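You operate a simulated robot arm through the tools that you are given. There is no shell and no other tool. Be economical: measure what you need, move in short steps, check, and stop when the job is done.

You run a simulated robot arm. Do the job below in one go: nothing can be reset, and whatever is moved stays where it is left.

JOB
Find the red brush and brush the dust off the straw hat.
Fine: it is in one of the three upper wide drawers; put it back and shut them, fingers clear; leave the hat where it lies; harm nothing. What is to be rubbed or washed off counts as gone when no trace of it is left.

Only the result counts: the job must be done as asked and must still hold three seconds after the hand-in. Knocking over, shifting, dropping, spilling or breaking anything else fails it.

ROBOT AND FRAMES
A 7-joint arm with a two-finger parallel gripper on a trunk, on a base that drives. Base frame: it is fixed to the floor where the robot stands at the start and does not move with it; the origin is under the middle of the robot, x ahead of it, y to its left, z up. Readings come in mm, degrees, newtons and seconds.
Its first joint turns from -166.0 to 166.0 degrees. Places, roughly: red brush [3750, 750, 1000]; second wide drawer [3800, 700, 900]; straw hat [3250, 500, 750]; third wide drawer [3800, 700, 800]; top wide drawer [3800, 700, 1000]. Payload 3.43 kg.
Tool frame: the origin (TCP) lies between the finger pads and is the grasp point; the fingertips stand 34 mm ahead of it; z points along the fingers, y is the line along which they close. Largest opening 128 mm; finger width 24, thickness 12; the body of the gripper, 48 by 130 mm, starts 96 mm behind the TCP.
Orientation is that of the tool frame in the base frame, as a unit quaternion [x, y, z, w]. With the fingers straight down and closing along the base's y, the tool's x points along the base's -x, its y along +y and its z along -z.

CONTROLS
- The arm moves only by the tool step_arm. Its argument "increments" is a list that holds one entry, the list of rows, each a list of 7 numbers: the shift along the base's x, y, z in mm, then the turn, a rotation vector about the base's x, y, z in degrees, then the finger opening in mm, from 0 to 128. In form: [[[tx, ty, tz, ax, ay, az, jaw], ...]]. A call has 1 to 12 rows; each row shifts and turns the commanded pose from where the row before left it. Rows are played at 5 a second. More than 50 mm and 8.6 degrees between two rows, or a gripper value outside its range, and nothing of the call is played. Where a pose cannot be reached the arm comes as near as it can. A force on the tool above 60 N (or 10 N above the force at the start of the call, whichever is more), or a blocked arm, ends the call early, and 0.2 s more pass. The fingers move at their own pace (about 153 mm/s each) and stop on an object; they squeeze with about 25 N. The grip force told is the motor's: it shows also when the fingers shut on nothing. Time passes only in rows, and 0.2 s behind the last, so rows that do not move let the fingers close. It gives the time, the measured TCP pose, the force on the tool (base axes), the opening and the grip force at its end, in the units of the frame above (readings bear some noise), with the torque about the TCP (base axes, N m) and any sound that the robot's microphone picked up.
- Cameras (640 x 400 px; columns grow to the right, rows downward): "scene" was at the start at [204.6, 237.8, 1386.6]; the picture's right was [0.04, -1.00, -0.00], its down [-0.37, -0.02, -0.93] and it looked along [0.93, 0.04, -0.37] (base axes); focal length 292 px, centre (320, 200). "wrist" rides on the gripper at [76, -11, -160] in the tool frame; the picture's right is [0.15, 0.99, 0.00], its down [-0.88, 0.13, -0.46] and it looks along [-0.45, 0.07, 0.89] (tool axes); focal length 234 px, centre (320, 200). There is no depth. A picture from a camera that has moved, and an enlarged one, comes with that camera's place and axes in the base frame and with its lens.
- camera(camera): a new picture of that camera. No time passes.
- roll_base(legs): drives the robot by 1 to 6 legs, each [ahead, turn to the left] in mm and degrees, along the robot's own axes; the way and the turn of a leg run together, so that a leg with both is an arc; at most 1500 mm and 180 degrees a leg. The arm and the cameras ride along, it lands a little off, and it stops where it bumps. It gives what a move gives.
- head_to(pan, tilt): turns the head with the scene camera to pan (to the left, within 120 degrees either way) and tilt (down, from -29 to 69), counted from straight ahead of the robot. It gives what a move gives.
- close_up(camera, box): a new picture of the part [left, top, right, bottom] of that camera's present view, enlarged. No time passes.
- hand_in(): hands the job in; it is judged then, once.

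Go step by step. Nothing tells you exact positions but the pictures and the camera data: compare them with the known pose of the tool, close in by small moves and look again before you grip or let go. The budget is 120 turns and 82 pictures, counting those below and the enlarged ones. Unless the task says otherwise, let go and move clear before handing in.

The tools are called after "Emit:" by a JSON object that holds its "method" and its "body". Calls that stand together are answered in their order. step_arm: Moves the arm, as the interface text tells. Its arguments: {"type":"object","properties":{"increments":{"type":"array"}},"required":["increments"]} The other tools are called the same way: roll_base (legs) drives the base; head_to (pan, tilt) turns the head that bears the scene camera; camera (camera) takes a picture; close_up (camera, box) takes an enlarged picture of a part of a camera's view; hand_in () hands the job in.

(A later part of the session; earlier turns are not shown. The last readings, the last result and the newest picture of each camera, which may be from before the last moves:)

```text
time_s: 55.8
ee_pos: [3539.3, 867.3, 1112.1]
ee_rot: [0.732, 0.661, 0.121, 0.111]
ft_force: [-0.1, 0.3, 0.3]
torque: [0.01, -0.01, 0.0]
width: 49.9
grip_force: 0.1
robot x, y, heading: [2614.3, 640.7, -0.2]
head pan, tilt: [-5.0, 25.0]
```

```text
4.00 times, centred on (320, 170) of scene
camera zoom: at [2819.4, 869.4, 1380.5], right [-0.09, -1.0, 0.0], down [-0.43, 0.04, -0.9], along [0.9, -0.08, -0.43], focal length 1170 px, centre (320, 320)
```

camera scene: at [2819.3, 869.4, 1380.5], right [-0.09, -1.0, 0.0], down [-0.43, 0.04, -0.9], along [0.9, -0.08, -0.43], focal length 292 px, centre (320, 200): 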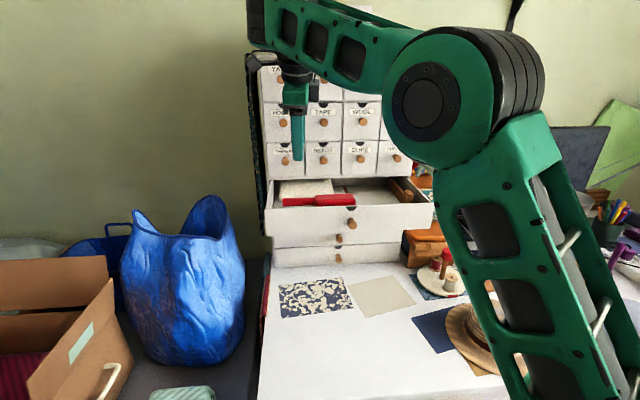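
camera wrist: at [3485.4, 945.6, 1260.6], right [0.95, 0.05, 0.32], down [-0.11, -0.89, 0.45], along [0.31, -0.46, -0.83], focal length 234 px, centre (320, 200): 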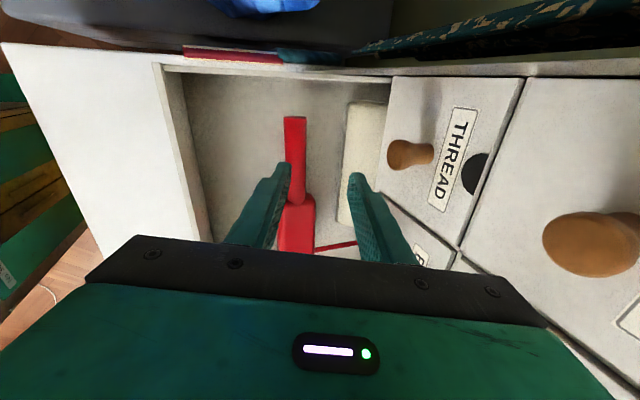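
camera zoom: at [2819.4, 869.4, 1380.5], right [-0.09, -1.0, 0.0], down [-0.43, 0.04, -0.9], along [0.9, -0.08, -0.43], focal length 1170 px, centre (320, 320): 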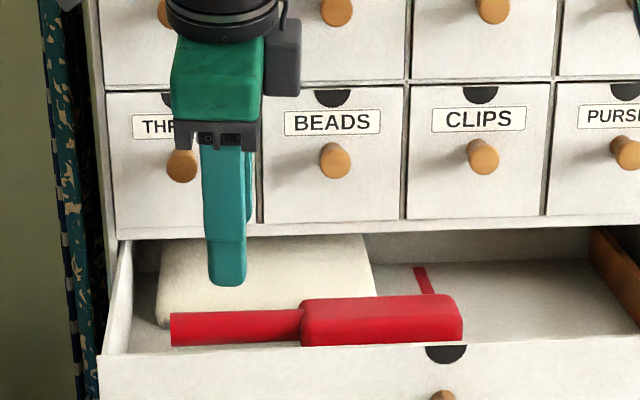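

The handle sits on the fingers' axis. I descend the remaining 75 mm and close.

Emit:
{"method": "step_arm", "body": {"increments": [[[0, 0, -25, 0, 0, 0, 50], [0, 0, -25, 0, 0, 0, 50], [0, 0, -25, 0, 0, 0, 50], [0, 0, 0, 0, 0, 0, 50]]]}}

Emit:
{"method": "camera", "body": {"camera": "wrist"}}

Emit:
{"method": "close_up", "body": {"camera": "scene", "box": [240, 120, 400, 220]}}

```text
time_s: 56.8
ee_pos: [3539.3, 867.1, 1037.5]
ee_rot: [0.732, 0.661, 0.121, 0.111]
ft_force: [-0.3, -0.5, 1.0]
torque: [-0.02, 0.01, -0.02]
width: 50.0
grip_force: 0.0
robot x, y, heading: [2614.7, 644.8, 0.1]
head pan, tilt: [-5.0, 25.0]
```

```text
43 pictures are left
camera wrist: at [3485.3, 946.1, 1185.9], right [0.95, 0.05, 0.32], down [-0.11, -0.89, 0.45], along [0.31, -0.46, -0.83], focal length 234 px, centre (320, 200)
```

wrist: 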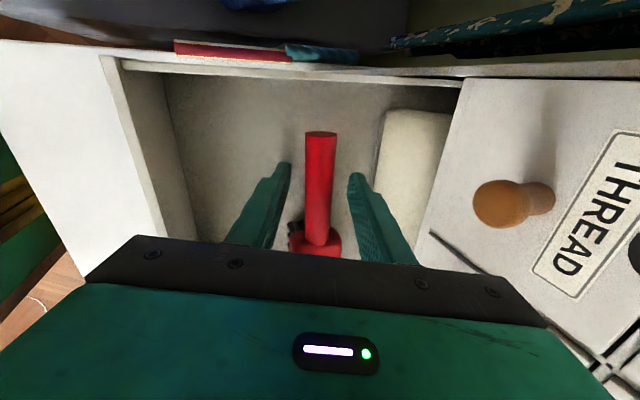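

```text
4.00 times, centred on (320, 170) of scene
camera zoom: at [2819.3, 869.4, 1380.5], right [-0.09, -1.0, 0.0], down [-0.43, 0.04, -0.9], along [0.9, -0.08, -0.43], focal length 1170 px, centre (320, 320)
```

zoom: 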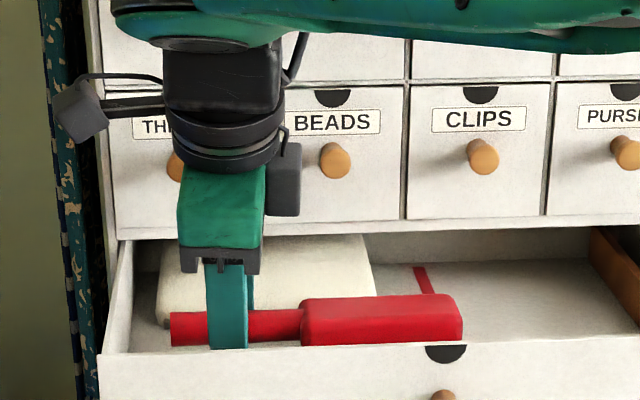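

The handle is centred between the fingers, so I close on it and lift slightly.

Emit:
{"method": "step_arm", "body": {"increments": [[[0, 0, 0, 0, 0, 0, 10], [0, 0, 0, 0, 0, 0, 10], [0, 0, 0, 0, 0, 0, 10], [0, 0, 0, 0, 0, 0, 10], [0, 0, 10, 0, 0, 0, 10], [0, 0, 15, 0, 0, 0, 10], [0, 0, 0, 0, 0, 0, 10]]]}}

Emit:
{"method": "camera", "body": {"camera": "wrist"}}

Emit:
{"method": "close_up", "body": {"camera": "scene", "box": [240, 120, 400, 220]}}

```text
time_s: 58.4
ee_pos: [3540.9, 866.5, 1062.5]
ee_rot: [0.732, 0.662, 0.12, 0.111]
ft_force: [-0.8, 0.9, 0.0]
torque: [0.08, 0.01, -0.01]
width: 21.7
grip_force: 24.9
robot x, y, heading: [2616.3, 640.2, 0.5]
head pan, tilt: [-5.0, 25.0]
```

```text
41 pictures are left
camera wrist: at [3485.6, 945.7, 1210.3], right [0.95, 0.05, 0.32], down [-0.11, -0.89, 0.45], along [0.31, -0.46, -0.83], focal length 234 px, centre (320, 200)
```

wrist: 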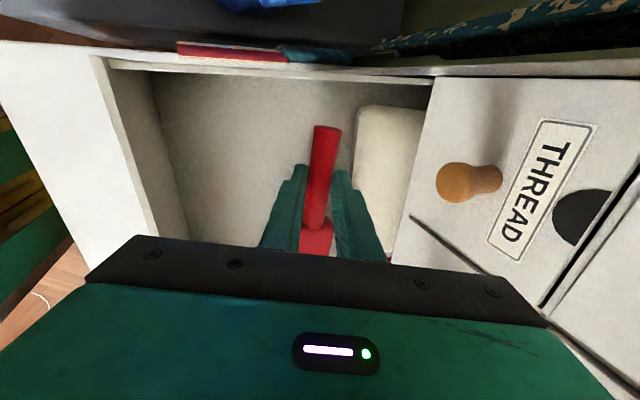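

```text
4.00 times, centred on (320, 170) of scene
camera zoom: at [2819.4, 869.4, 1380.5], right [-0.09, -1.0, 0.0], down [-0.43, 0.04, -0.9], along [0.9, -0.08, -0.43], focal length 1170 px, centre (320, 320)
```

zoom: 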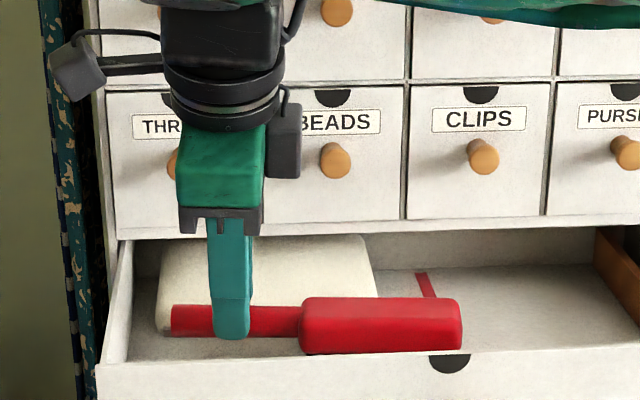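

The brush is held and lifted. I raise it clear of the drawer, draw back and carry it high towards the hat.

Emit:
{"method": "step_arm", "body": {"increments": [[[0, 0, 30, 0, 0, 0, 10], [0, 0, 40, 0, 0, 0, 10], [0, 0, 40, 0, 0, 0, 10], [-30, 0, 10, 0, 0, 0, 10], [-40, 0, 0, 0, 0, 0, 10], [-40, -20, 0, 0, 0, 0, 10], [-35, -30, 0, 0, 0, 0, 10], [-35, -30, 0, 0, 0, 0, 10], [-30, -35, 0, 0, 0, 0, 10], [0, -45, 0, 0, 0, 0, 10], [0, -45, 0, 0, 0, 0, 10], [0, -45, 0, 0, 0, 0, 10]]]}}

Emit:
{"method": "step_arm", "body": {"increments": [[[0, -45, 0, 0, 0, 0, 10], [0, -45, -20, 0, 0, 0, 10], [0, 0, -40, 0, 0, 0, 10], [0, 0, -40, 0, 0, 0, 10], [0, 0, 0, 0, 0, 0, 10]]]}}

Emit:
{"method": "camera", "body": {"camera": "scene"}}

Emit:
{"method": "camera", "body": {"camera": "wrist"}}

```text
time_s: 61.0
ee_pos: [3330.1, 617.4, 1178.5]
ee_rot: [0.731, 0.662, 0.12, 0.11]
ft_force: [-0.4, 1.3, -1.1]
torque: [0.1, 0.0, -0.02]
width: 21.3
grip_force: 25.4
robot x, y, heading: [2618.4, 645.3, -0.0]
head pan, tilt: [-5.0, 25.0]
```

```text
time_s: 62.2
ee_pos: [3331.1, 528.6, 1080.7]
ee_rot: [0.732, 0.661, 0.12, 0.111]
ft_force: [-0.4, 0.1, -1.6]
torque: [0.15, -0.01, 0.01]
width: 21.2
grip_force: 24.7
robot x, y, heading: [2611.5, 643.0, 0.2]
head pan, tilt: [-5.0, 25.0]
```

```text
39 pictures are left
camera scene: at [2819.2, 869.3, 1380.5], right [-0.09, -1.0, 0.0], down [-0.43, 0.04, -0.9], along [0.9, -0.08, -0.43], focal length 292 px, centre (320, 200)
```

scene: 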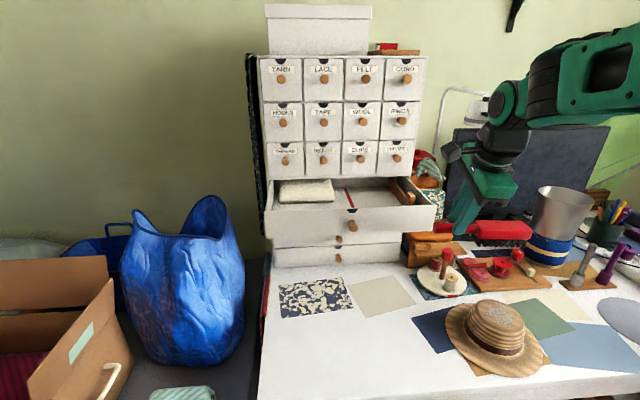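

```text
38 pictures are left
camera wrist: at [3276.8, 606.7, 1229.4], right [0.95, 0.05, 0.32], down [-0.11, -0.89, 0.45], along [0.31, -0.46, -0.83], focal length 234 px, centre (320, 200)
```

wrist: 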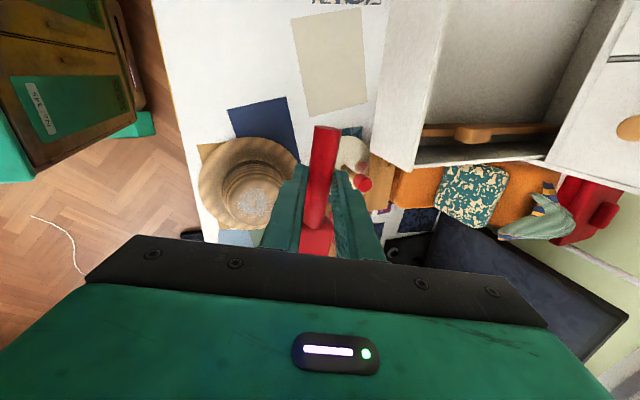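

The bristles are on the underside. From both cameras, the dusty crown top is at about (3291, 408, 843). I zoom in to find how the brush sits in the grip.

Emit:
{"method": "close_up", "body": {"camera": "scene", "box": [420, 180, 580, 280]}}

```text
4.00 times, centred on (500, 230) of scene
camera zoom: at [2819.2, 869.3, 1380.5], right [-0.09, -1.0, 0.0], down [-0.43, 0.04, -0.9], along [0.9, -0.08, -0.43], focal length 1170 px, centre (-400, 80)
```

zoom: 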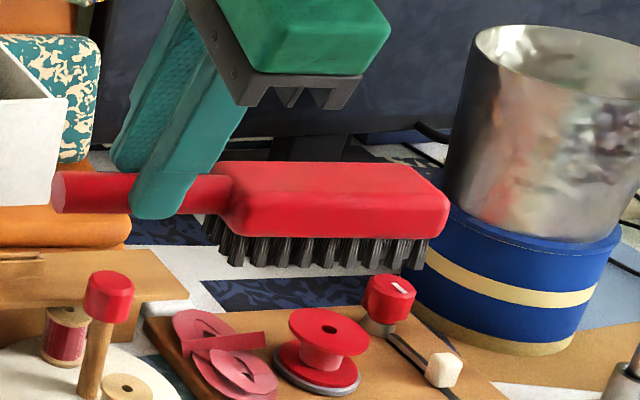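

The brush hangs nearly level, with the bristle tips about 70 mm below the TCP and the head centre about 115 mm towards −y. I move it over the crown, staying just above, and check.

Emit:
{"method": "step_arm", "body": {"increments": [[[-22, -2, -30, 0, 0, 0, 10], [-22, -2, -40, 0, 0, 0, 10], [0, 0, -40, 0, 0, 0, 10], [0, 0, -25, 0, 0, 0, 10], [0, 0, 0, 0, 0, 0, 10]]]}}

Emit:
{"method": "close_up", "body": {"camera": "scene", "box": [420, 250, 580, 350]}}

Emit:
{"method": "camera", "body": {"camera": "wrist"}}

```text
time_s: 63.4
ee_pos: [3285.3, 524.2, 949.1]
ee_rot: [0.732, 0.661, 0.12, 0.111]
ft_force: [-0.7, -0.5, -1.2]
torque: [0.1, 0.04, 0.02]
width: 21.2
grip_force: 25.3
robot x, y, heading: [2614.3, 642.2, 0.4]
head pan, tilt: [-5.0, 25.0]
```

```text
4.00 times, centred on (500, 300) of scene
camera zoom: at [2819.2, 869.3, 1380.5], right [-0.09, -1.0, 0.0], down [-0.43, 0.04, -0.9], along [0.9, -0.08, -0.43], focal length 1170 px, centre (-400, -200)
```

zoom: 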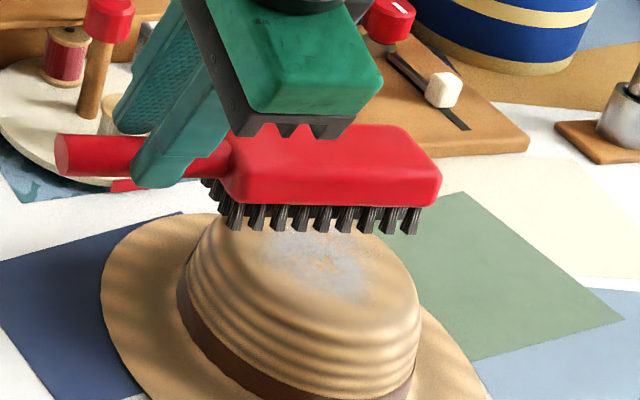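

```text
35 pictures are left
camera wrist: at [3231.3, 601.7, 1096.5], right [0.95, 0.05, 0.32], down [-0.11, -0.89, 0.45], along [0.31, -0.46, -0.83], focal length 234 px, centre (320, 200)
```

wrist: 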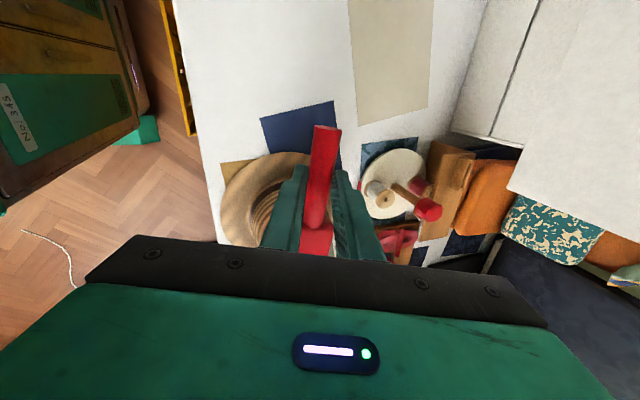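

The bristles are right over the dust patch, about 30 mm above it. I lower gently and watch the force.

Emit:
{"method": "step_arm", "body": {"increments": [[[-3, -5, -8, 0, 0, 0, 10], [-2, -5, -8, 0, 0, 0, 10], [0, 0, -8, 0, 0, 0, 10], [0, 0, -4, 0, 0, 0, 10], [0, 0, 0, 0, 0, 0, 10]]]}}

Emit:
{"method": "close_up", "body": {"camera": "scene", "box": [420, 250, 580, 350]}}

```text
time_s: 64.6
ee_pos: [3280.6, 513.4, 920.2]
ee_rot: [0.732, 0.661, 0.12, 0.111]
ft_force: [0.7, -0.2, -1.9]
torque: [0.13, 0.0, -0.02]
width: 21.2
grip_force: 25.2
robot x, y, heading: [2618.1, 642.1, 0.1]
head pan, tilt: [-5.0, 25.0]
```

```text
4.00 times, centred on (500, 300) of scene
camera zoom: at [2819.3, 869.3, 1380.5], right [-0.09, -1.0, 0.0], down [-0.43, 0.04, -0.9], along [0.9, -0.08, -0.43], focal length 1170 px, centre (-400, -200)
```

zoom: 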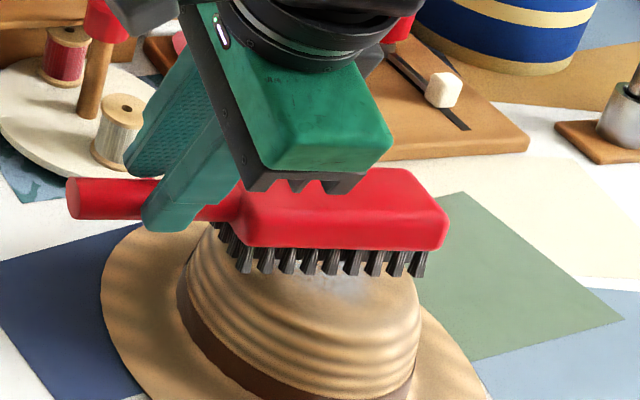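

No contact yet, so I lower in small steps.

Emit:
{"method": "step_arm", "body": {"increments": [[[0, 0, -3, 0, 0, 0, 10], [0, 0, -3, 0, 0, 0, 10], [0, 0, 0, 0, 0, 0, 10]]]}}

Emit:
{"method": "step_arm", "body": {"increments": [[[0, 0, -3, 0, 0, 0, 10], [0, 0, 0, 0, 0, 0, 10]]]}}

Emit:
{"method": "close_up", "body": {"camera": "scene", "box": [420, 250, 580, 350]}}

```text
time_s: 65.4
ee_pos: [3279.8, 514.8, 913.3]
ee_rot: [0.732, 0.662, 0.12, 0.11]
ft_force: [0.2, 0.1, -1.7]
torque: [0.14, 0.0, -0.01]
width: 20.8
grip_force: 25.2
robot x, y, heading: [2616.7, 644.7, 0.1]
head pan, tilt: [-5.0, 25.0]
```

```text
time_s: 66.0
ee_pos: [3281.0, 513.7, 910.0]
ee_rot: [0.732, 0.662, 0.119, 0.112]
ft_force: [0.4, -0.5, -2.2]
torque: [0.17, -0.02, -0.04]
width: 20.6
grip_force: 25.0
robot x, y, heading: [2617.8, 645.1, 0.1]
head pan, tilt: [-5.0, 25.0]
```

```text
4.00 times, centred on (500, 300) of scene
camera zoom: at [2819.3, 869.3, 1380.5], right [-0.09, -1.0, 0.0], down [-0.43, 0.04, -0.9], along [0.9, -0.08, -0.43], focal length 1170 px, centre (-400, -200)
```

zoom: 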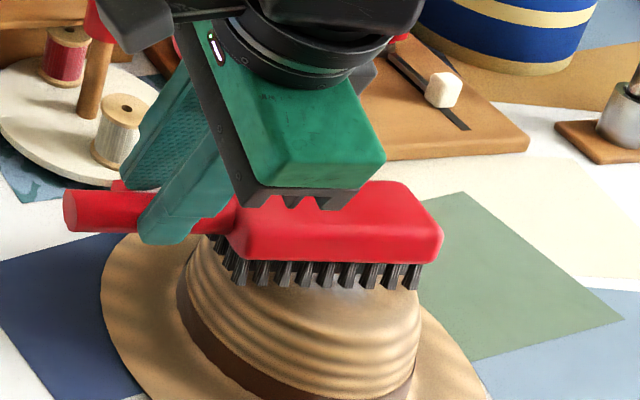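

Emit:
{"method": "step_arm", "body": {"increments": [[[0, 0, -3, 0, 0, 0, 10], [0, 0, 0, 0, 0, 0, 10]]]}}

Emit:
{"method": "step_arm", "body": {"increments": [[[0, 0, -3, 0, 0, 0, 10], [0, 0, 0, 0, 0, 0, 10]]]}}

Emit:
{"method": "step_arm", "body": {"increments": [[[0, 0, -2, 0, 0, 0, 10], [0, 0, 0, 0, 0, 0, 10]]]}}

```text
time_s: 66.6
ee_pos: [3280.6, 513.3, 907.1]
ee_rot: [0.731, 0.662, 0.12, 0.11]
ft_force: [-0.3, 0.0, -1.3]
torque: [0.12, 0.03, 0.0]
width: 20.5
grip_force: 25.9
robot x, y, heading: [2615.1, 641.8, 0.2]
head pan, tilt: [-5.0, 25.0]
```

```text
time_s: 67.2
ee_pos: [3281.8, 513.8, 903.2]
ee_rot: [0.732, 0.661, 0.121, 0.111]
ft_force: [-0.2, 0.2, -2.3]
torque: [0.1, 0.0, -0.02]
width: 20.7
grip_force: 24.2
robot x, y, heading: [2617.2, 642.4, 0.1]
head pan, tilt: [-5.0, 25.0]
```

```text
time_s: 67.8
ee_pos: [3281.3, 513.3, 902.8]
ee_rot: [0.732, 0.661, 0.121, 0.111]
ft_force: [0.2, -0.3, -1.5]
torque: [0.16, -0.02, -0.02]
width: 20.8
grip_force: 25.3
robot x, y, heading: [2616.5, 644.4, 0.2]
head pan, tilt: [-5.0, 25.0]
```

Emit:
{"method": "step_arm", "body": {"increments": [[[0, 0, -3, 0, 0, 0, 10], [0, 0, 0, 0, 0, 0, 10]]]}}

Emit:
{"method": "step_arm", "body": {"increments": [[[0, 0, -3, 0, 0, 0, 10], [0, 0, 0, 0, 0, 0, 10]]]}}

Emit:
{"method": "close_up", "body": {"camera": "scene", "box": [420, 250, 580, 350]}}

```text
time_s: 68.4
ee_pos: [3281.7, 513.0, 898.0]
ee_rot: [0.732, 0.662, 0.12, 0.11]
ft_force: [0.1, 0.3, -1.2]
torque: [0.12, -0.01, 0.04]
width: 21.0
grip_force: 25.2
robot x, y, heading: [2617.2, 643.4, 0.3]
head pan, tilt: [-5.0, 25.0]
```

```text
time_s: 69.0
ee_pos: [3282.0, 513.9, 895.7]
ee_rot: [0.732, 0.661, 0.119, 0.111]
ft_force: [-0.3, -0.7, -1.6]
torque: [0.14, 0.04, 0.0]
width: 20.6
grip_force: 24.9
robot x, y, heading: [2617.8, 643.3, -0.1]
head pan, tilt: [-5.0, 25.0]
```

```text
4.00 times, centred on (500, 300) of scene
camera zoom: at [2819.3, 869.3, 1380.5], right [-0.09, -1.0, 0.0], down [-0.43, 0.04, -0.9], along [0.9, -0.08, -0.43], focal length 1170 px, centre (-400, -200)
```

zoom: 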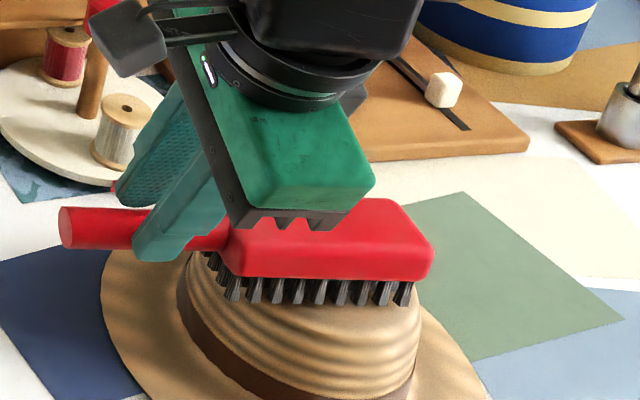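

Emit:
{"method": "step_arm", "body": {"increments": [[[0, 0, -3, 0, 0, 0, 10], [0, 0, 0, 0, 0, 0, 10]]]}}

Emit:
{"method": "step_arm", "body": {"increments": [[[0, 0, -3, 0, 0, 0, 10], [0, 0, 0, 0, 0, 0, 10]]]}}

Emit:
{"method": "step_arm", "body": {"increments": [[[0, 0, -3, 0, 0, 0, 10], [0, 0, 0, 0, 0, 0, 10]]]}}

Emit:
{"method": "camera", "body": {"camera": "wrist"}}

```text
time_s: 69.6
ee_pos: [3281.6, 512.8, 892.7]
ee_rot: [0.732, 0.661, 0.121, 0.11]
ft_force: [0.0, 1.9, 1.2]
torque: [0.03, -0.05, 0.01]
width: 9.9
grip_force: 0.0
robot x, y, heading: [2614.9, 643.3, 0.1]
head pan, tilt: [-5.0, 25.0]
```

```text
time_s: 70.2
ee_pos: [3281.5, 513.3, 890.5]
ee_rot: [0.732, 0.661, 0.12, 0.111]
ft_force: [0.3, 0.8, 1.5]
torque: [0.02, -0.06, 0.04]
width: 10.3
grip_force: 0.1
robot x, y, heading: [2616.6, 641.8, 0.3]
head pan, tilt: [-5.0, 25.0]
```

```text
time_s: 70.8
ee_pos: [3280.7, 513.6, 886.9]
ee_rot: [0.732, 0.662, 0.12, 0.111]
ft_force: [-1.5, 1.4, 0.6]
torque: [0.02, -0.03, 0.02]
width: 10.1
grip_force: 0.5
robot x, y, heading: [2613.8, 647.0, 0.2]
head pan, tilt: [-5.0, 25.0]
```

```text
31 pictures are left
camera wrist: at [3227.0, 591.8, 1035.4], right [0.95, 0.05, 0.32], down [-0.11, -0.89, 0.45], along [0.31, -0.46, -0.83], focal length 234 px, centre (320, 200)
```

wrist: 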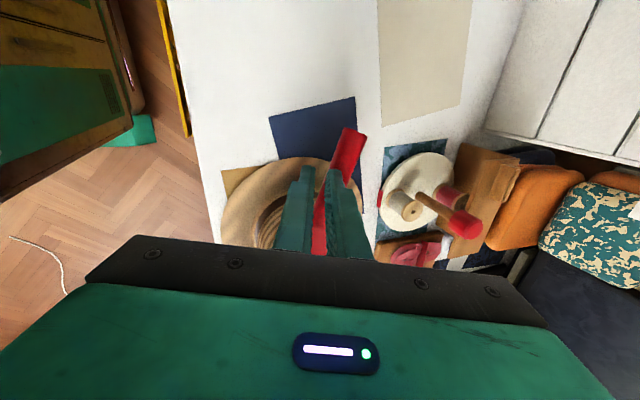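

The fingers shut to 10 mm, so the brush slipped out of the fingertips. I look before moving anything.

Emit:
{"method": "close_up", "body": {"camera": "scene", "box": [420, 250, 580, 350]}}

```text
4.00 times, centred on (500, 300) of scene
camera zoom: at [2819.2, 869.4, 1380.5], right [-0.09, -1.0, 0.0], down [-0.43, 0.04, -0.9], along [0.9, -0.08, -0.43], focal length 1170 px, centre (-400, -200)
```

zoom: 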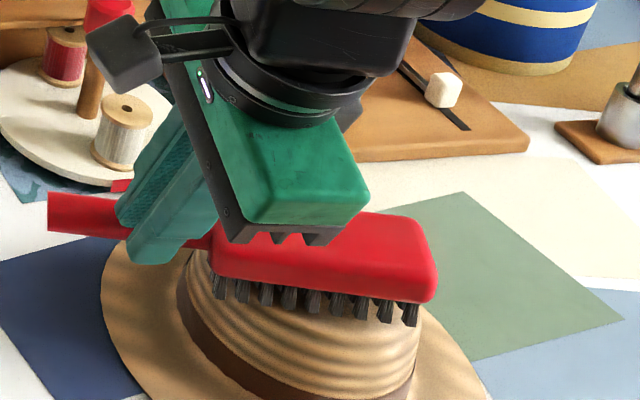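

The brush rests on the crown below the fingertips. I raise the hand straight up without dragging it and look.

Emit:
{"method": "step_arm", "body": {"increments": [[[0, 0, 4, 0, 0, 0, 10], [0, 0, 12, 0, 0, 0, 10], [0, 0, 24, 0, 0, 0, 10], [0, 30, 30, 0, 0, 0, 60], [0, 0, 0, 0, 0, 0, 60]]]}}

Emit:
{"method": "close_up", "body": {"camera": "scene", "box": [420, 230, 580, 330]}}

Emit:
{"method": "camera", "body": {"camera": "wrist"}}

```text
time_s: 72.0
ee_pos: [3280.3, 543.4, 956.2]
ee_rot: [0.732, 0.662, 0.119, 0.11]
ft_force: [-0.4, 0.1, 0.2]
torque: [-0.02, -0.01, -0.02]
width: 59.9
grip_force: 0.0
robot x, y, heading: [2616.5, 645.6, 0.2]
head pan, tilt: [-5.0, 25.0]
```

```text
4.00 times, centred on (500, 280) of scene
camera zoom: at [2819.3, 869.3, 1380.5], right [-0.09, -1.0, 0.0], down [-0.43, 0.04, -0.9], along [0.9, -0.08, -0.43], focal length 1170 px, centre (-400, -120)
```

zoom: 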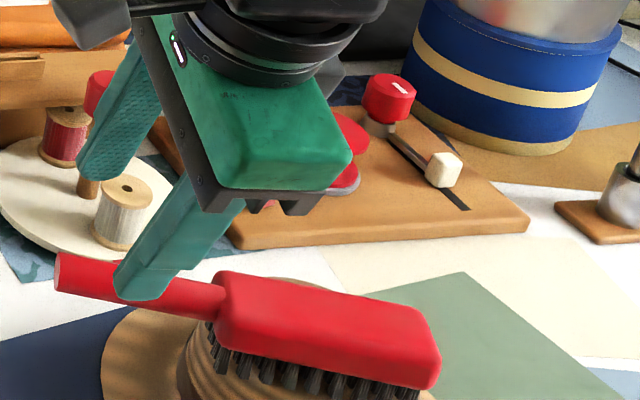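

```text
28 pictures are left
camera wrist: at [3226.0, 621.7, 1105.0], right [0.95, 0.05, 0.32], down [-0.11, -0.89, 0.45], along [0.31, -0.46, -0.83], focal length 234 px, centre (320, 200)
```

wrist: 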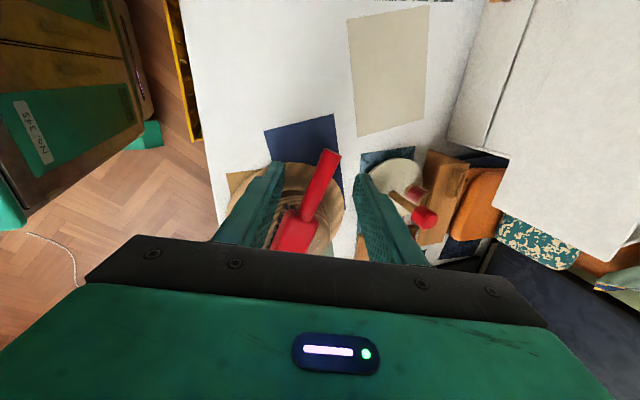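

The brush rests on the crown with its handle raised, pointing about 15° off y. The handle centre is at about (3311, 500, 866). I align above it with a 15° twist for a deeper grip.

Emit:
{"method": "step_arm", "body": {"increments": [[[15, -21, 0, 0, 0, -7.5, 60], [16, -22, 0, 0, 0, -7.5, 60], [0, 0, -15, 0, 0, 0, 60], [0, 0, 0, 0, 0, 0, 60]]]}}

Emit:
{"method": "camera", "body": {"camera": "wrist"}}

Emit:
{"method": "close_up", "body": {"camera": "scene", "box": [420, 230, 580, 330]}}

```text
time_s: 73.0
ee_pos: [3310.8, 500.8, 942.1]
ee_rot: [0.812, 0.56, 0.105, 0.126]
ft_force: [0.6, 0.1, -0.1]
torque: [-0.01, -0.01, -0.02]
width: 60.1
grip_force: 0.0
robot x, y, heading: [2616.6, 644.3, 0.2]
head pan, tilt: [-5.0, 25.0]
```

```text
27 pictures are left
camera wrist: at [3279.0, 590.7, 1090.2], right [0.93, -0.2, 0.32], down [-0.34, -0.83, 0.45], along [0.18, -0.52, -0.83], focal length 234 px, centre (320, 200)
```

wrist: 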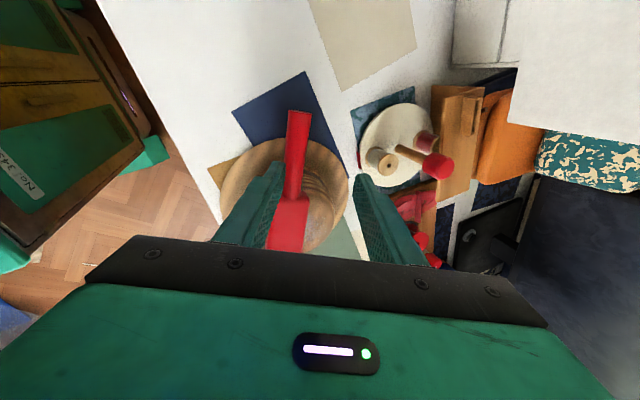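

```text
4.00 times, centred on (500, 280) of scene
camera zoom: at [2819.2, 869.3, 1380.5], right [-0.09, -1.0, 0.0], down [-0.43, 0.04, -0.9], along [0.9, -0.08, -0.43], focal length 1170 px, centre (-400, -120)
```

zoom: 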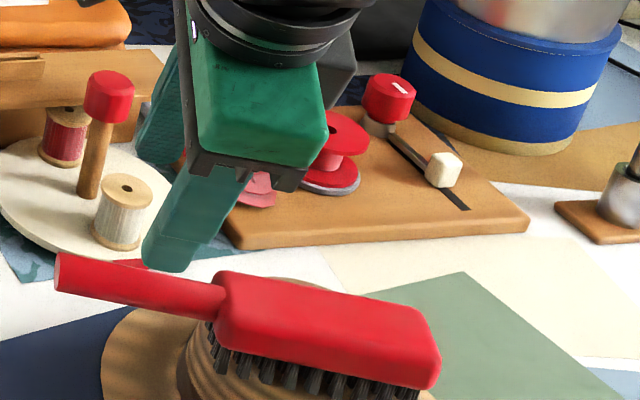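

The handle lines up with the fingers. I lower so it lies deep in the pads, shifted slightly away from the crown.

Emit:
{"method": "step_arm", "body": {"increments": [[[3, 5, -20, 0, 0, 0, 60], [0, 2, -20, 0, 0, 0, 60], [0, 0, -20, 0, 0, 0, 60], [0, 0, -14, 0, 0, 0, 60], [0, 0, 0, 0, 0, 0, 60]]]}}

Emit:
{"method": "camera", "body": {"camera": "wrist"}}

Emit:
{"method": "close_up", "body": {"camera": "scene", "box": [420, 230, 580, 330]}}

```text
time_s: 74.2
ee_pos: [3313.6, 507.6, 866.9]
ee_rot: [0.812, 0.56, 0.105, 0.126]
ft_force: [0.0, 0.1, 0.3]
torque: [-0.06, 0.01, 0.04]
width: 60.0
grip_force: 0.1
robot x, y, heading: [2618.2, 642.8, -0.2]
head pan, tilt: [-5.0, 25.0]
```

```text
25 pictures are left
camera wrist: at [3280.6, 597.3, 1015.8], right [0.93, -0.2, 0.32], down [-0.33, -0.83, 0.45], along [0.18, -0.52, -0.83], focal length 234 px, centre (320, 200)
```

wrist: 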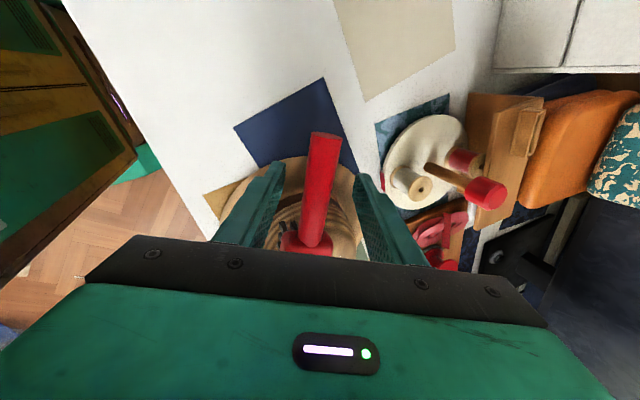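

```text
4.00 times, centred on (500, 280) of scene
camera zoom: at [2819.2, 869.3, 1380.5], right [-0.09, -1.0, 0.0], down [-0.43, 0.04, -0.9], along [0.9, -0.08, -0.43], focal length 1170 px, centre (-400, -120)
```

zoom: 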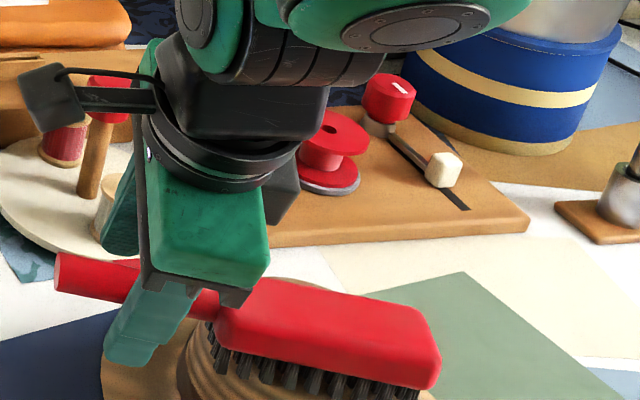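

The handle is centred and deep in the pads. I close, lift off, and look at the brush and the hat.

Emit:
{"method": "step_arm", "body": {"increments": [[[0, 0, 0, 0, 0, 0, 5], [0, 0, 0, 0, 0, 0, 5], [0, 0, 0, 0, 0, 0, 5], [0, 0, 0, 0, 0, 0, 5], [0, 0, 10, 0, 0, 0, 5], [0, 0, 25, 0, 0, 0, 5], [0, 0, 30, 0, 0, 0, 5], [0, 0, 0, 0, 0, 0, 5]]]}}

Emit:
{"method": "close_up", "body": {"camera": "scene", "box": [420, 250, 580, 350]}}

```text
time_s: 76.0
ee_pos: [3314.4, 507.5, 933.8]
ee_rot: [0.812, 0.561, 0.105, 0.125]
ft_force: [-0.3, -0.7, -1.6]
torque: [0.11, -0.04, -0.02]
width: 22.0
grip_force: 25.4
robot x, y, heading: [2615.4, 646.1, -0.0]
head pan, tilt: [-5.0, 25.0]
```

```text
4.00 times, centred on (500, 300) of scene
camera zoom: at [2819.4, 869.3, 1380.5], right [-0.09, -1.0, 0.0], down [-0.43, 0.04, -0.9], along [0.9, -0.08, -0.43], focal length 1170 px, centre (-400, -200)
```

zoom: 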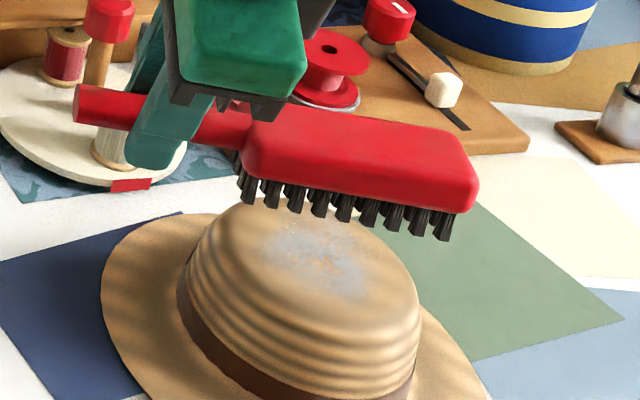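

The grip is solid now, the hat has not moved, and part of the dust remains at about (3299, 386). I level the brush, centre it over the dust and lower towards contact.

Emit:
{"method": "step_arm", "body": {"increments": [[[1, -10, 0, -5, 0, 0, 5], [2, -10, -15, 0, 0, 0, 5], [0, 0, -20, 0, 0, 0, 5], [0, 0, -15, 0, 0, 0, 5], [0, 0, -5, 0, 0, 0, 5], [0, 0, 0, 0, 0, 0, 5]]]}}

Emit:
{"method": "step_arm", "body": {"increments": [[[0, 0, -3, 0, 0, 0, 5], [0, 0, 0, 0, 0, 0, 5]]]}}

Emit:
{"method": "close_up", "body": {"camera": "scene", "box": [420, 250, 580, 350]}}

```text
time_s: 77.4
ee_pos: [3316.6, 487.1, 877.4]
ee_rot: [0.806, 0.564, 0.08, 0.16]
ft_force: [0.4, -0.8, -2.0]
torque: [0.17, -0.04, 0.02]
width: 22.4
grip_force: 24.8
robot x, y, heading: [2616.7, 640.1, 0.3]
head pan, tilt: [-5.0, 25.0]
```

```text
time_s: 78.0
ee_pos: [3316.9, 487.4, 876.5]
ee_rot: [0.805, 0.565, 0.079, 0.161]
ft_force: [-0.2, 0.1, -1.9]
torque: [0.16, -0.08, -0.02]
width: 22.1
grip_force: 25.4
robot x, y, heading: [2613.3, 639.9, 0.0]
head pan, tilt: [-5.0, 25.0]
```

```text
4.00 times, centred on (500, 300) of scene
camera zoom: at [2819.3, 869.3, 1380.5], right [-0.09, -1.0, 0.0], down [-0.43, 0.04, -0.9], along [0.9, -0.08, -0.43], focal length 1170 px, centre (-400, -200)
```

zoom: 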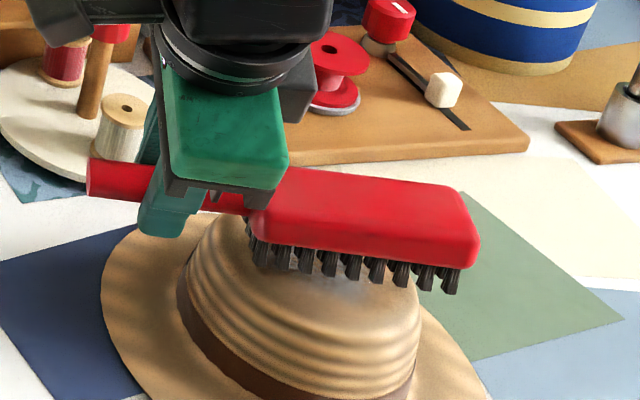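

I shift 10 mm away from the crown with the fingers and lower in small steps until there is contact.

Emit:
{"method": "step_arm", "body": {"increments": [[[0, 9, 0, 0, 0, 0, 5], [0, 0, -3, 0, 0, 0, 5], [0, 0, 0, 0, 0, 0, 5]]]}}

Emit:
{"method": "step_arm", "body": {"increments": [[[0, 0, -3, 0, 0, 0, 5], [0, 0, 0, 0, 0, 0, 5]]]}}

Emit:
{"method": "step_arm", "body": {"increments": [[[0, 0, -2, 0, 0, 0, 5], [0, 0, 0, 0, 0, 0, 5]]]}}

```text
time_s: 78.8
ee_pos: [3317.9, 496.6, 871.0]
ee_rot: [0.806, 0.564, 0.08, 0.161]
ft_force: [0.1, -0.8, -1.8]
torque: [0.14, -0.05, -0.01]
width: 22.1
grip_force: 24.8
robot x, y, heading: [2616.2, 644.3, -0.1]
head pan, tilt: [-5.0, 25.0]
```

```text
time_s: 79.4
ee_pos: [3318.0, 497.0, 869.3]
ee_rot: [0.805, 0.565, 0.081, 0.161]
ft_force: [-0.3, 0.7, -1.5]
torque: [0.14, -0.05, -0.01]
width: 22.2
grip_force: 24.3
robot x, y, heading: [2616.4, 641.4, 0.1]
head pan, tilt: [-5.0, 25.0]
```

```text
time_s: 80.0
ee_pos: [3317.4, 496.5, 866.5]
ee_rot: [0.806, 0.564, 0.08, 0.161]
ft_force: [0.7, -0.1, -1.2]
torque: [0.16, -0.04, 0.0]
width: 21.9
grip_force: 24.7
robot x, y, heading: [2615.5, 639.6, 0.1]
head pan, tilt: [-5.0, 25.0]
```

Emit:
{"method": "step_arm", "body": {"increments": [[[0, 0, -2, 0, 0, 0, 5], [0, 0, 0, 0, 0, 0, 5]]]}}

Emit:
{"method": "step_arm", "body": {"increments": [[[0, 0, -2, 0, 0, 0, 5], [0, 0, 0, 0, 0, 0, 5]]]}}

Emit:
{"method": "step_arm", "body": {"increments": [[[0, 0, -2, 0, 0, 0, 5], [0, 0, 0, 0, 0, 0, 5]]]}}

Emit:
{"method": "close_up", "body": {"camera": "scene", "box": [420, 250, 580, 350]}}

```text
time_s: 80.6
ee_pos: [3316.7, 495.2, 865.8]
ee_rot: [0.806, 0.564, 0.081, 0.161]
ft_force: [-0.8, -0.6, -1.4]
torque: [0.13, -0.1, 0.02]
width: 22.1
grip_force: 25.1
robot x, y, heading: [2614.1, 641.4, -0.0]
head pan, tilt: [-5.0, 25.0]
```

```text
time_s: 81.2
ee_pos: [3317.8, 496.5, 862.6]
ee_rot: [0.806, 0.564, 0.08, 0.161]
ft_force: [0.0, 0.3, -1.0]
torque: [0.13, -0.09, 0.01]
width: 22.2
grip_force: 25.0
robot x, y, heading: [2619.2, 643.5, 0.1]
head pan, tilt: [-5.0, 25.0]
```

```text
time_s: 81.8
ee_pos: [3316.7, 495.7, 859.7]
ee_rot: [0.806, 0.564, 0.082, 0.161]
ft_force: [0.3, 3.5, 12.9]
torque: [-0.57, 0.14, 0.01]
width: 22.1
grip_force: 25.2
robot x, y, heading: [2615.4, 644.0, 0.0]
head pan, tilt: [-5.0, 25.0]
```

```text
4.00 times, centred on (500, 300) of scene
camera zoom: at [2818.9, 869.5, 1380.5], right [-0.09, -1.0, 0.0], down [-0.43, 0.04, -0.9], along [0.9, -0.08, -0.43], focal length 1170 px, centre (-400, -200)
```

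zoom: 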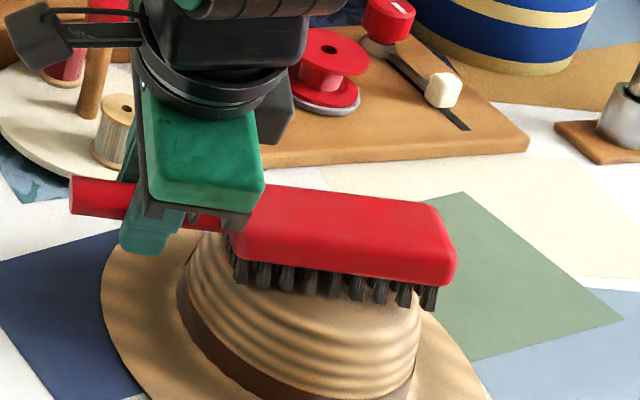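

Contact is at TCP z≈861. I ease off a little and make gentle short strokes along x, then check.

Emit:
{"method": "step_arm", "body": {"increments": [[[0, 0, 0.8, 0, 0, 0, 5], [-7, 0, 0, 0, 0, 0, 5], [-7, 0, 0, 0, 0, 0, 5], [-7, 0, -0.5, 0, 0, 0, 5], [-7, 0, -0.5, 0, 0, 0, 5], [0, 0, 0, 0, 0, 0, 5]]]}}

Emit:
{"method": "step_arm", "body": {"increments": [[[7, 0, 0.5, 0, 0, 0, 5], [7, 0, 0.5, 0, 0, 0, 5], [7, 0, 0, 0, 0, 0, 5], [7, 0, 0, 0, 0, 0, 5], [7, 0, 0, 0, 0, 0, 5], [7, 0, 0, 0, 0, 0, 5], [7, 0, -0.5, 0, 0, 0, 5], [7, 0, -0.5, 0, 0, 0, 5], [0, 0, 0, 0, 0, 0, 5]]]}}

Emit:
{"method": "close_up", "body": {"camera": "scene", "box": [420, 250, 580, 350]}}

```text
time_s: 83.2
ee_pos: [3290.4, 495.3, 860.1]
ee_rot: [0.805, 0.565, 0.08, 0.161]
ft_force: [0.9, 0.9, 5.3]
torque: [-0.2, -0.15, 0.08]
width: 22.1
grip_force: 25.0
robot x, y, heading: [2613.1, 642.4, -0.2]
head pan, tilt: [-5.0, 25.0]
```

```text
time_s: 85.2
ee_pos: [3347.1, 497.5, 860.5]
ee_rot: [0.806, 0.564, 0.08, 0.161]
ft_force: [-0.2, -1.5, 1.6]
torque: [-0.07, 0.1, -0.01]
width: 22.2
grip_force: 25.4
robot x, y, heading: [2616.7, 641.8, 0.2]
head pan, tilt: [-5.0, 25.0]
```

```text
4.00 times, centred on (500, 300) of scene
camera zoom: at [2819.2, 869.3, 1380.5], right [-0.09, -1.0, 0.0], down [-0.43, 0.04, -0.9], along [0.9, -0.08, -0.43], focal length 1170 px, centre (-400, -200)
```

zoom: 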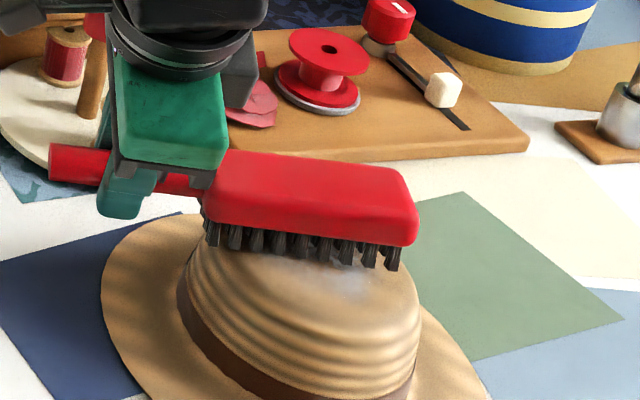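

Most of the dust is gone and the hat is unmoved; a faint rest remains toward the right. I make more passes, shifted a little to −y with slightly more pressure.

Emit:
{"method": "step_arm", "body": {"increments": [[[-7, -4, 0, 0, 0, 0, 5], [-7, -4, 0, 0, 0, 0, 5], [-7, 0, -0.3, 0, 0, 0, 5], [-7, 0, 0, 0, 0, 0, 5], [-7, 0, -0.3, 0, 0, 0, 5], [-7, 0, -0.3, 0, 0, 0, 5], [-7, 0, -0.3, 0, 0, 0, 5], [-7, 0, -0.3, 0, 0, 0, 5], [-5, 0, -0.3, 0, 0, 0, 5], [0, 0, 0, 0, 0, 0, 5]]]}}

Emit:
{"method": "step_arm", "body": {"increments": [[[7, 0, 0, 0, 0, 0, 5], [7, 0, 0, 0, 0, 0, 5], [7, 0, 0, 0, 0, 0, 5], [7, 0, 0, 0, 0, 0, 5], [7, 0, 0, 0, 0, 0, 5], [7, 0, 0, 0, 0, 0, 5], [7, 0, 0, 0, 0, 0, 5], [7, 0, 0, 0, 0, 0, 5], [7, 0, 0, 0, 0, 0, 5], [0, 0, 0, 0, 0, 0, 5]]]}}

Emit:
{"method": "close_up", "body": {"camera": "scene", "box": [420, 250, 580, 350]}}

```text
time_s: 87.4
ee_pos: [3284.2, 488.8, 858.3]
ee_rot: [0.806, 0.565, 0.079, 0.16]
ft_force: [1.4, 0.9, 6.9]
torque: [-0.23, 0.02, 0.05]
width: 22.5
grip_force: 25.6
robot x, y, heading: [2613.9, 643.0, 0.1]
head pan, tilt: [-5.0, 25.0]
```

```text
time_s: 89.6
ee_pos: [3348.6, 488.3, 859.0]
ee_rot: [0.806, 0.564, 0.08, 0.161]
ft_force: [-1.3, 0.4, -1.0]
torque: [0.08, 0.04, -0.01]
width: 22.2
grip_force: 24.6
robot x, y, heading: [2619.7, 642.1, 0.2]
head pan, tilt: [-5.0, 25.0]
```

```text
4.00 times, centred on (500, 300) of scene
camera zoom: at [2819.3, 869.3, 1380.5], right [-0.09, -1.0, 0.0], down [-0.43, 0.04, -0.9], along [0.9, -0.08, -0.43], focal length 1170 px, centre (-400, -200)
```

zoom: 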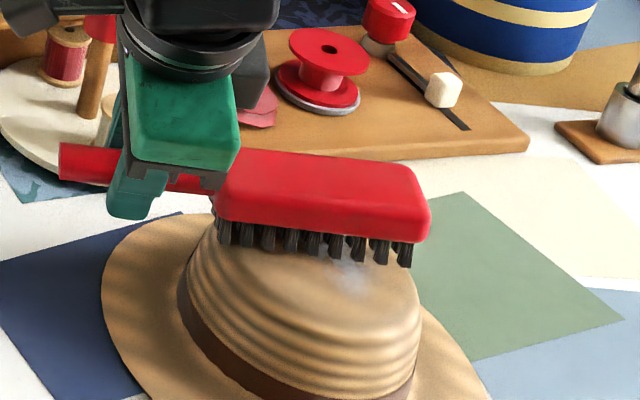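

The remaining patch lies under the far (−y) half of the brush, which isn't pressing. I lift a bit and tip the brush 4° so that the far half touches, and look at the patch.

Emit:
{"method": "step_arm", "body": {"increments": [[[5, 0, 20, 0, 0, 0, 5], [20, 0, 10, 4, 0, 0, 5], [0, 0, 0, 0, 0, 0, 5]]]}}

Emit:
{"method": "close_up", "body": {"camera": "scene", "box": [440, 270, 560, 345]}}

```text
time_s: 90.4
ee_pos: [3372.4, 487.1, 888.2]
ee_rot: [0.811, 0.562, 0.1, 0.132]
ft_force: [-0.5, 0.3, -1.5]
torque: [0.11, -0.04, 0.01]
width: 22.2
grip_force: 25.3
robot x, y, heading: [2612.7, 645.1, -0.1]
head pan, tilt: [-5.0, 25.0]
```

```text
5.33 times, centred on (500, 308) of scene
camera zoom: at [2819.3, 869.3, 1380.5], right [-0.09, -1.0, 0.0], down [-0.43, 0.04, -0.9], along [0.9, -0.08, -0.43], focal length 1559 px, centre (-640, -373)
```

zoom: 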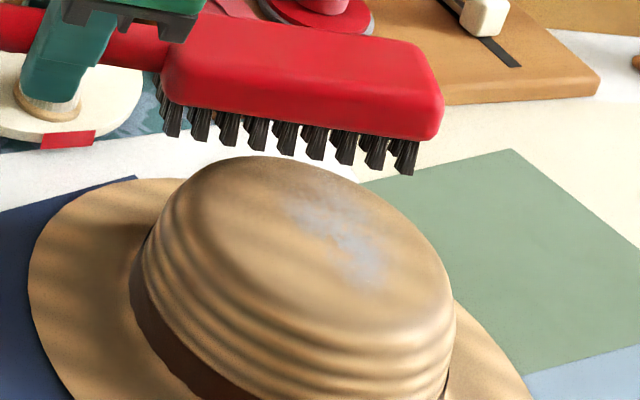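

The residue spans x 3274 to 3321 and y 365 to 395. I bring the far half of the brush over it and lower to contact.

Emit:
{"method": "step_arm", "body": {"increments": [[[-22, -3, 0, 0, 0, 0, 5], [-23, -2, -10, 0, 0, 0, 5], [0, 0, -6, 0, 0, 0, 5], [0, 0, 0, 0, 0, 0, 5]]]}}

Emit:
{"method": "step_arm", "body": {"increments": [[[0, 0, -2, 0, 0, 0, 5], [0, 0, 0, 0, 0, 0, 5]]]}}

Emit:
{"method": "step_arm", "body": {"increments": [[[0, 0, -2, 0, 0, 0, 5], [0, 0, 0, 0, 0, 0, 5]]]}}

Emit:
{"method": "step_arm", "body": {"increments": [[[0, 0, -2, 0, 0, 0, 5], [0, 0, 0, 0, 0, 0, 5]]]}}

```text
time_s: 91.4
ee_pos: [3326.8, 483.9, 873.5]
ee_rot: [0.811, 0.561, 0.1, 0.133]
ft_force: [-0.5, 0.3, -1.5]
torque: [0.13, -0.09, 0.02]
width: 22.4
grip_force: 25.5
robot x, y, heading: [2616.9, 641.6, 0.2]
head pan, tilt: [-5.0, 25.0]
```

```text
time_s: 92.0
ee_pos: [3327.6, 483.7, 869.1]
ee_rot: [0.811, 0.561, 0.101, 0.132]
ft_force: [-0.3, -0.2, -1.6]
torque: [0.14, -0.06, -0.01]
width: 22.2
grip_force: 24.7
robot x, y, heading: [2616.1, 643.9, 0.3]
head pan, tilt: [-5.0, 25.0]
```

```text
time_s: 92.6
ee_pos: [3327.5, 483.9, 869.6]
ee_rot: [0.811, 0.56, 0.1, 0.133]
ft_force: [-0.1, 0.6, -1.0]
torque: [0.14, -0.04, -0.03]
width: 22.2
grip_force: 25.0
robot x, y, heading: [2614.2, 641.6, 0.2]
head pan, tilt: [-5.0, 25.0]
```

```text
time_s: 93.2
ee_pos: [3325.9, 483.4, 866.7]
ee_rot: [0.811, 0.561, 0.1, 0.132]
ft_force: [0.0, 0.0, -1.7]
torque: [0.11, -0.04, 0.0]
width: 22.3
grip_force: 25.0
robot x, y, heading: [2616.8, 639.3, -0.1]
head pan, tilt: [-5.0, 25.0]
```

Emit:
{"method": "step_arm", "body": {"increments": [[[0, 0, -2, 0, 0, 0, 5], [0, 0, 0, 0, 0, 0, 5]]]}}

Emit:
{"method": "step_arm", "body": {"increments": [[[0, 0, -2, 0, 0, 0, 5], [0, 0, 0, 0, 0, 0, 5]]]}}

```text
time_s: 93.8
ee_pos: [3327.5, 484.0, 865.0]
ee_rot: [0.811, 0.561, 0.1, 0.132]
ft_force: [-0.4, -0.2, -1.8]
torque: [0.14, -0.07, -0.02]
width: 22.4
grip_force: 25.0
robot x, y, heading: [2617.3, 638.8, 0.3]
head pan, tilt: [-5.0, 25.0]
```

```text
time_s: 94.4
ee_pos: [3327.7, 484.2, 862.6]
ee_rot: [0.811, 0.561, 0.101, 0.131]
ft_force: [0.9, 0.1, -1.3]
torque: [0.15, -0.04, 0.0]
width: 22.2
grip_force: 25.6
robot x, y, heading: [2614.8, 638.7, 0.1]
head pan, tilt: [-5.0, 25.0]
```

Emit:
{"method": "step_arm", "body": {"increments": [[[0, 0, -2, 0, 0, 0, 5], [0, 0, 0, 0, 0, 0, 5]]]}}

Emit:
{"method": "step_arm", "body": {"increments": [[[0, 0, -2, 0, 0, 0, 5], [0, 0, 0, 0, 0, 0, 5]]]}}

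Emit:
{"method": "close_up", "body": {"camera": "scene", "box": [440, 270, 560, 345]}}

```text
time_s: 95.0
ee_pos: [3329.1, 483.6, 862.4]
ee_rot: [0.81, 0.562, 0.1, 0.133]
ft_force: [-0.3, 2.9, 9.9]
torque: [-0.3, 0.16, -0.02]
width: 22.3
grip_force: 25.2
robot x, y, heading: [2616.5, 644.8, -0.1]
head pan, tilt: [-5.0, 25.0]
```

```text
time_s: 95.6
ee_pos: [3328.1, 484.9, 860.0]
ee_rot: [0.81, 0.562, 0.101, 0.133]
ft_force: [4.8, 4.3, 15.7]
torque: [-0.54, 0.06, 0.12]
width: 22.0
grip_force: 25.4
robot x, y, heading: [2617.9, 644.5, 0.3]
head pan, tilt: [-5.0, 25.0]
```

```text
5.33 times, centred on (500, 308) of scene
camera zoom: at [2818.9, 869.6, 1380.5], right [-0.09, -1.0, 0.0], down [-0.43, 0.04, -0.9], along [0.9, -0.08, -0.43], focal length 1559 px, centre (-640, -373)
```

zoom: 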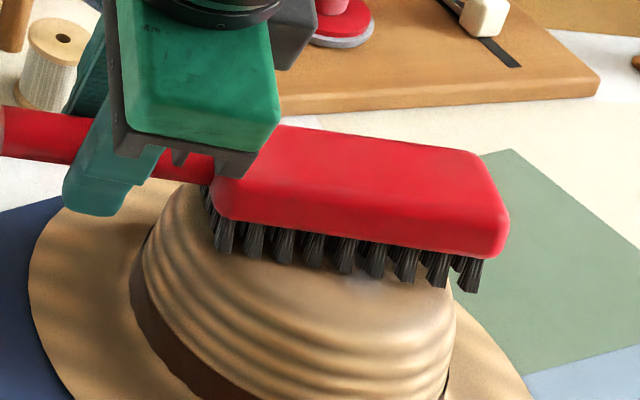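

The force reading shows that only the near end of the head presses, because the crown slopes down towards −y. I lift, tip the brush a further 8°, and come down again.

Emit:
{"method": "step_arm", "body": {"increments": [[[0, 0, 12, 0, 0, 0, 5], [0, 0, 12, 8, 0, 0, 5], [0, 0, -8, 0, 0, 0, 5], [0, 0, -4, 0, 0, 0, 5], [0, 0, 0, 0, 0, 0, 5]]]}}

Emit:
{"method": "step_arm", "body": {"increments": [[[0, 0, -2, 0, 0, 0, 5], [0, 0, 0, 0, 0, 0, 5]]]}}

Emit:
{"method": "step_arm", "body": {"increments": [[[0, 0, -2, 0, 0, 0, 5], [0, 0, 0, 0, 0, 0, 5]]]}}

```text
time_s: 96.8
ee_pos: [3327.7, 482.5, 870.7]
ee_rot: [0.818, 0.553, 0.138, 0.076]
ft_force: [1.5, 0.8, 1.8]
torque: [-0.39, 0.04, 0.15]
width: 22.2
grip_force: 25.0
robot x, y, heading: [2617.7, 640.3, 0.4]
head pan, tilt: [-5.0, 25.0]
```

```text
time_s: 97.4
ee_pos: [3327.3, 483.0, 868.6]
ee_rot: [0.818, 0.553, 0.139, 0.076]
ft_force: [2.6, 2.4, 4.4]
torque: [-0.57, 0.14, 0.06]
width: 22.2
grip_force: 25.4
robot x, y, heading: [2614.9, 640.4, 0.1]
head pan, tilt: [-5.0, 25.0]
```

```text
time_s: 98.0
ee_pos: [3328.5, 482.8, 867.0]
ee_rot: [0.818, 0.553, 0.139, 0.075]
ft_force: [0.9, 1.9, 3.9]
torque: [-0.65, 0.16, 0.11]
width: 22.1
grip_force: 25.0
robot x, y, heading: [2615.0, 643.5, -0.1]
head pan, tilt: [-5.0, 25.0]
```

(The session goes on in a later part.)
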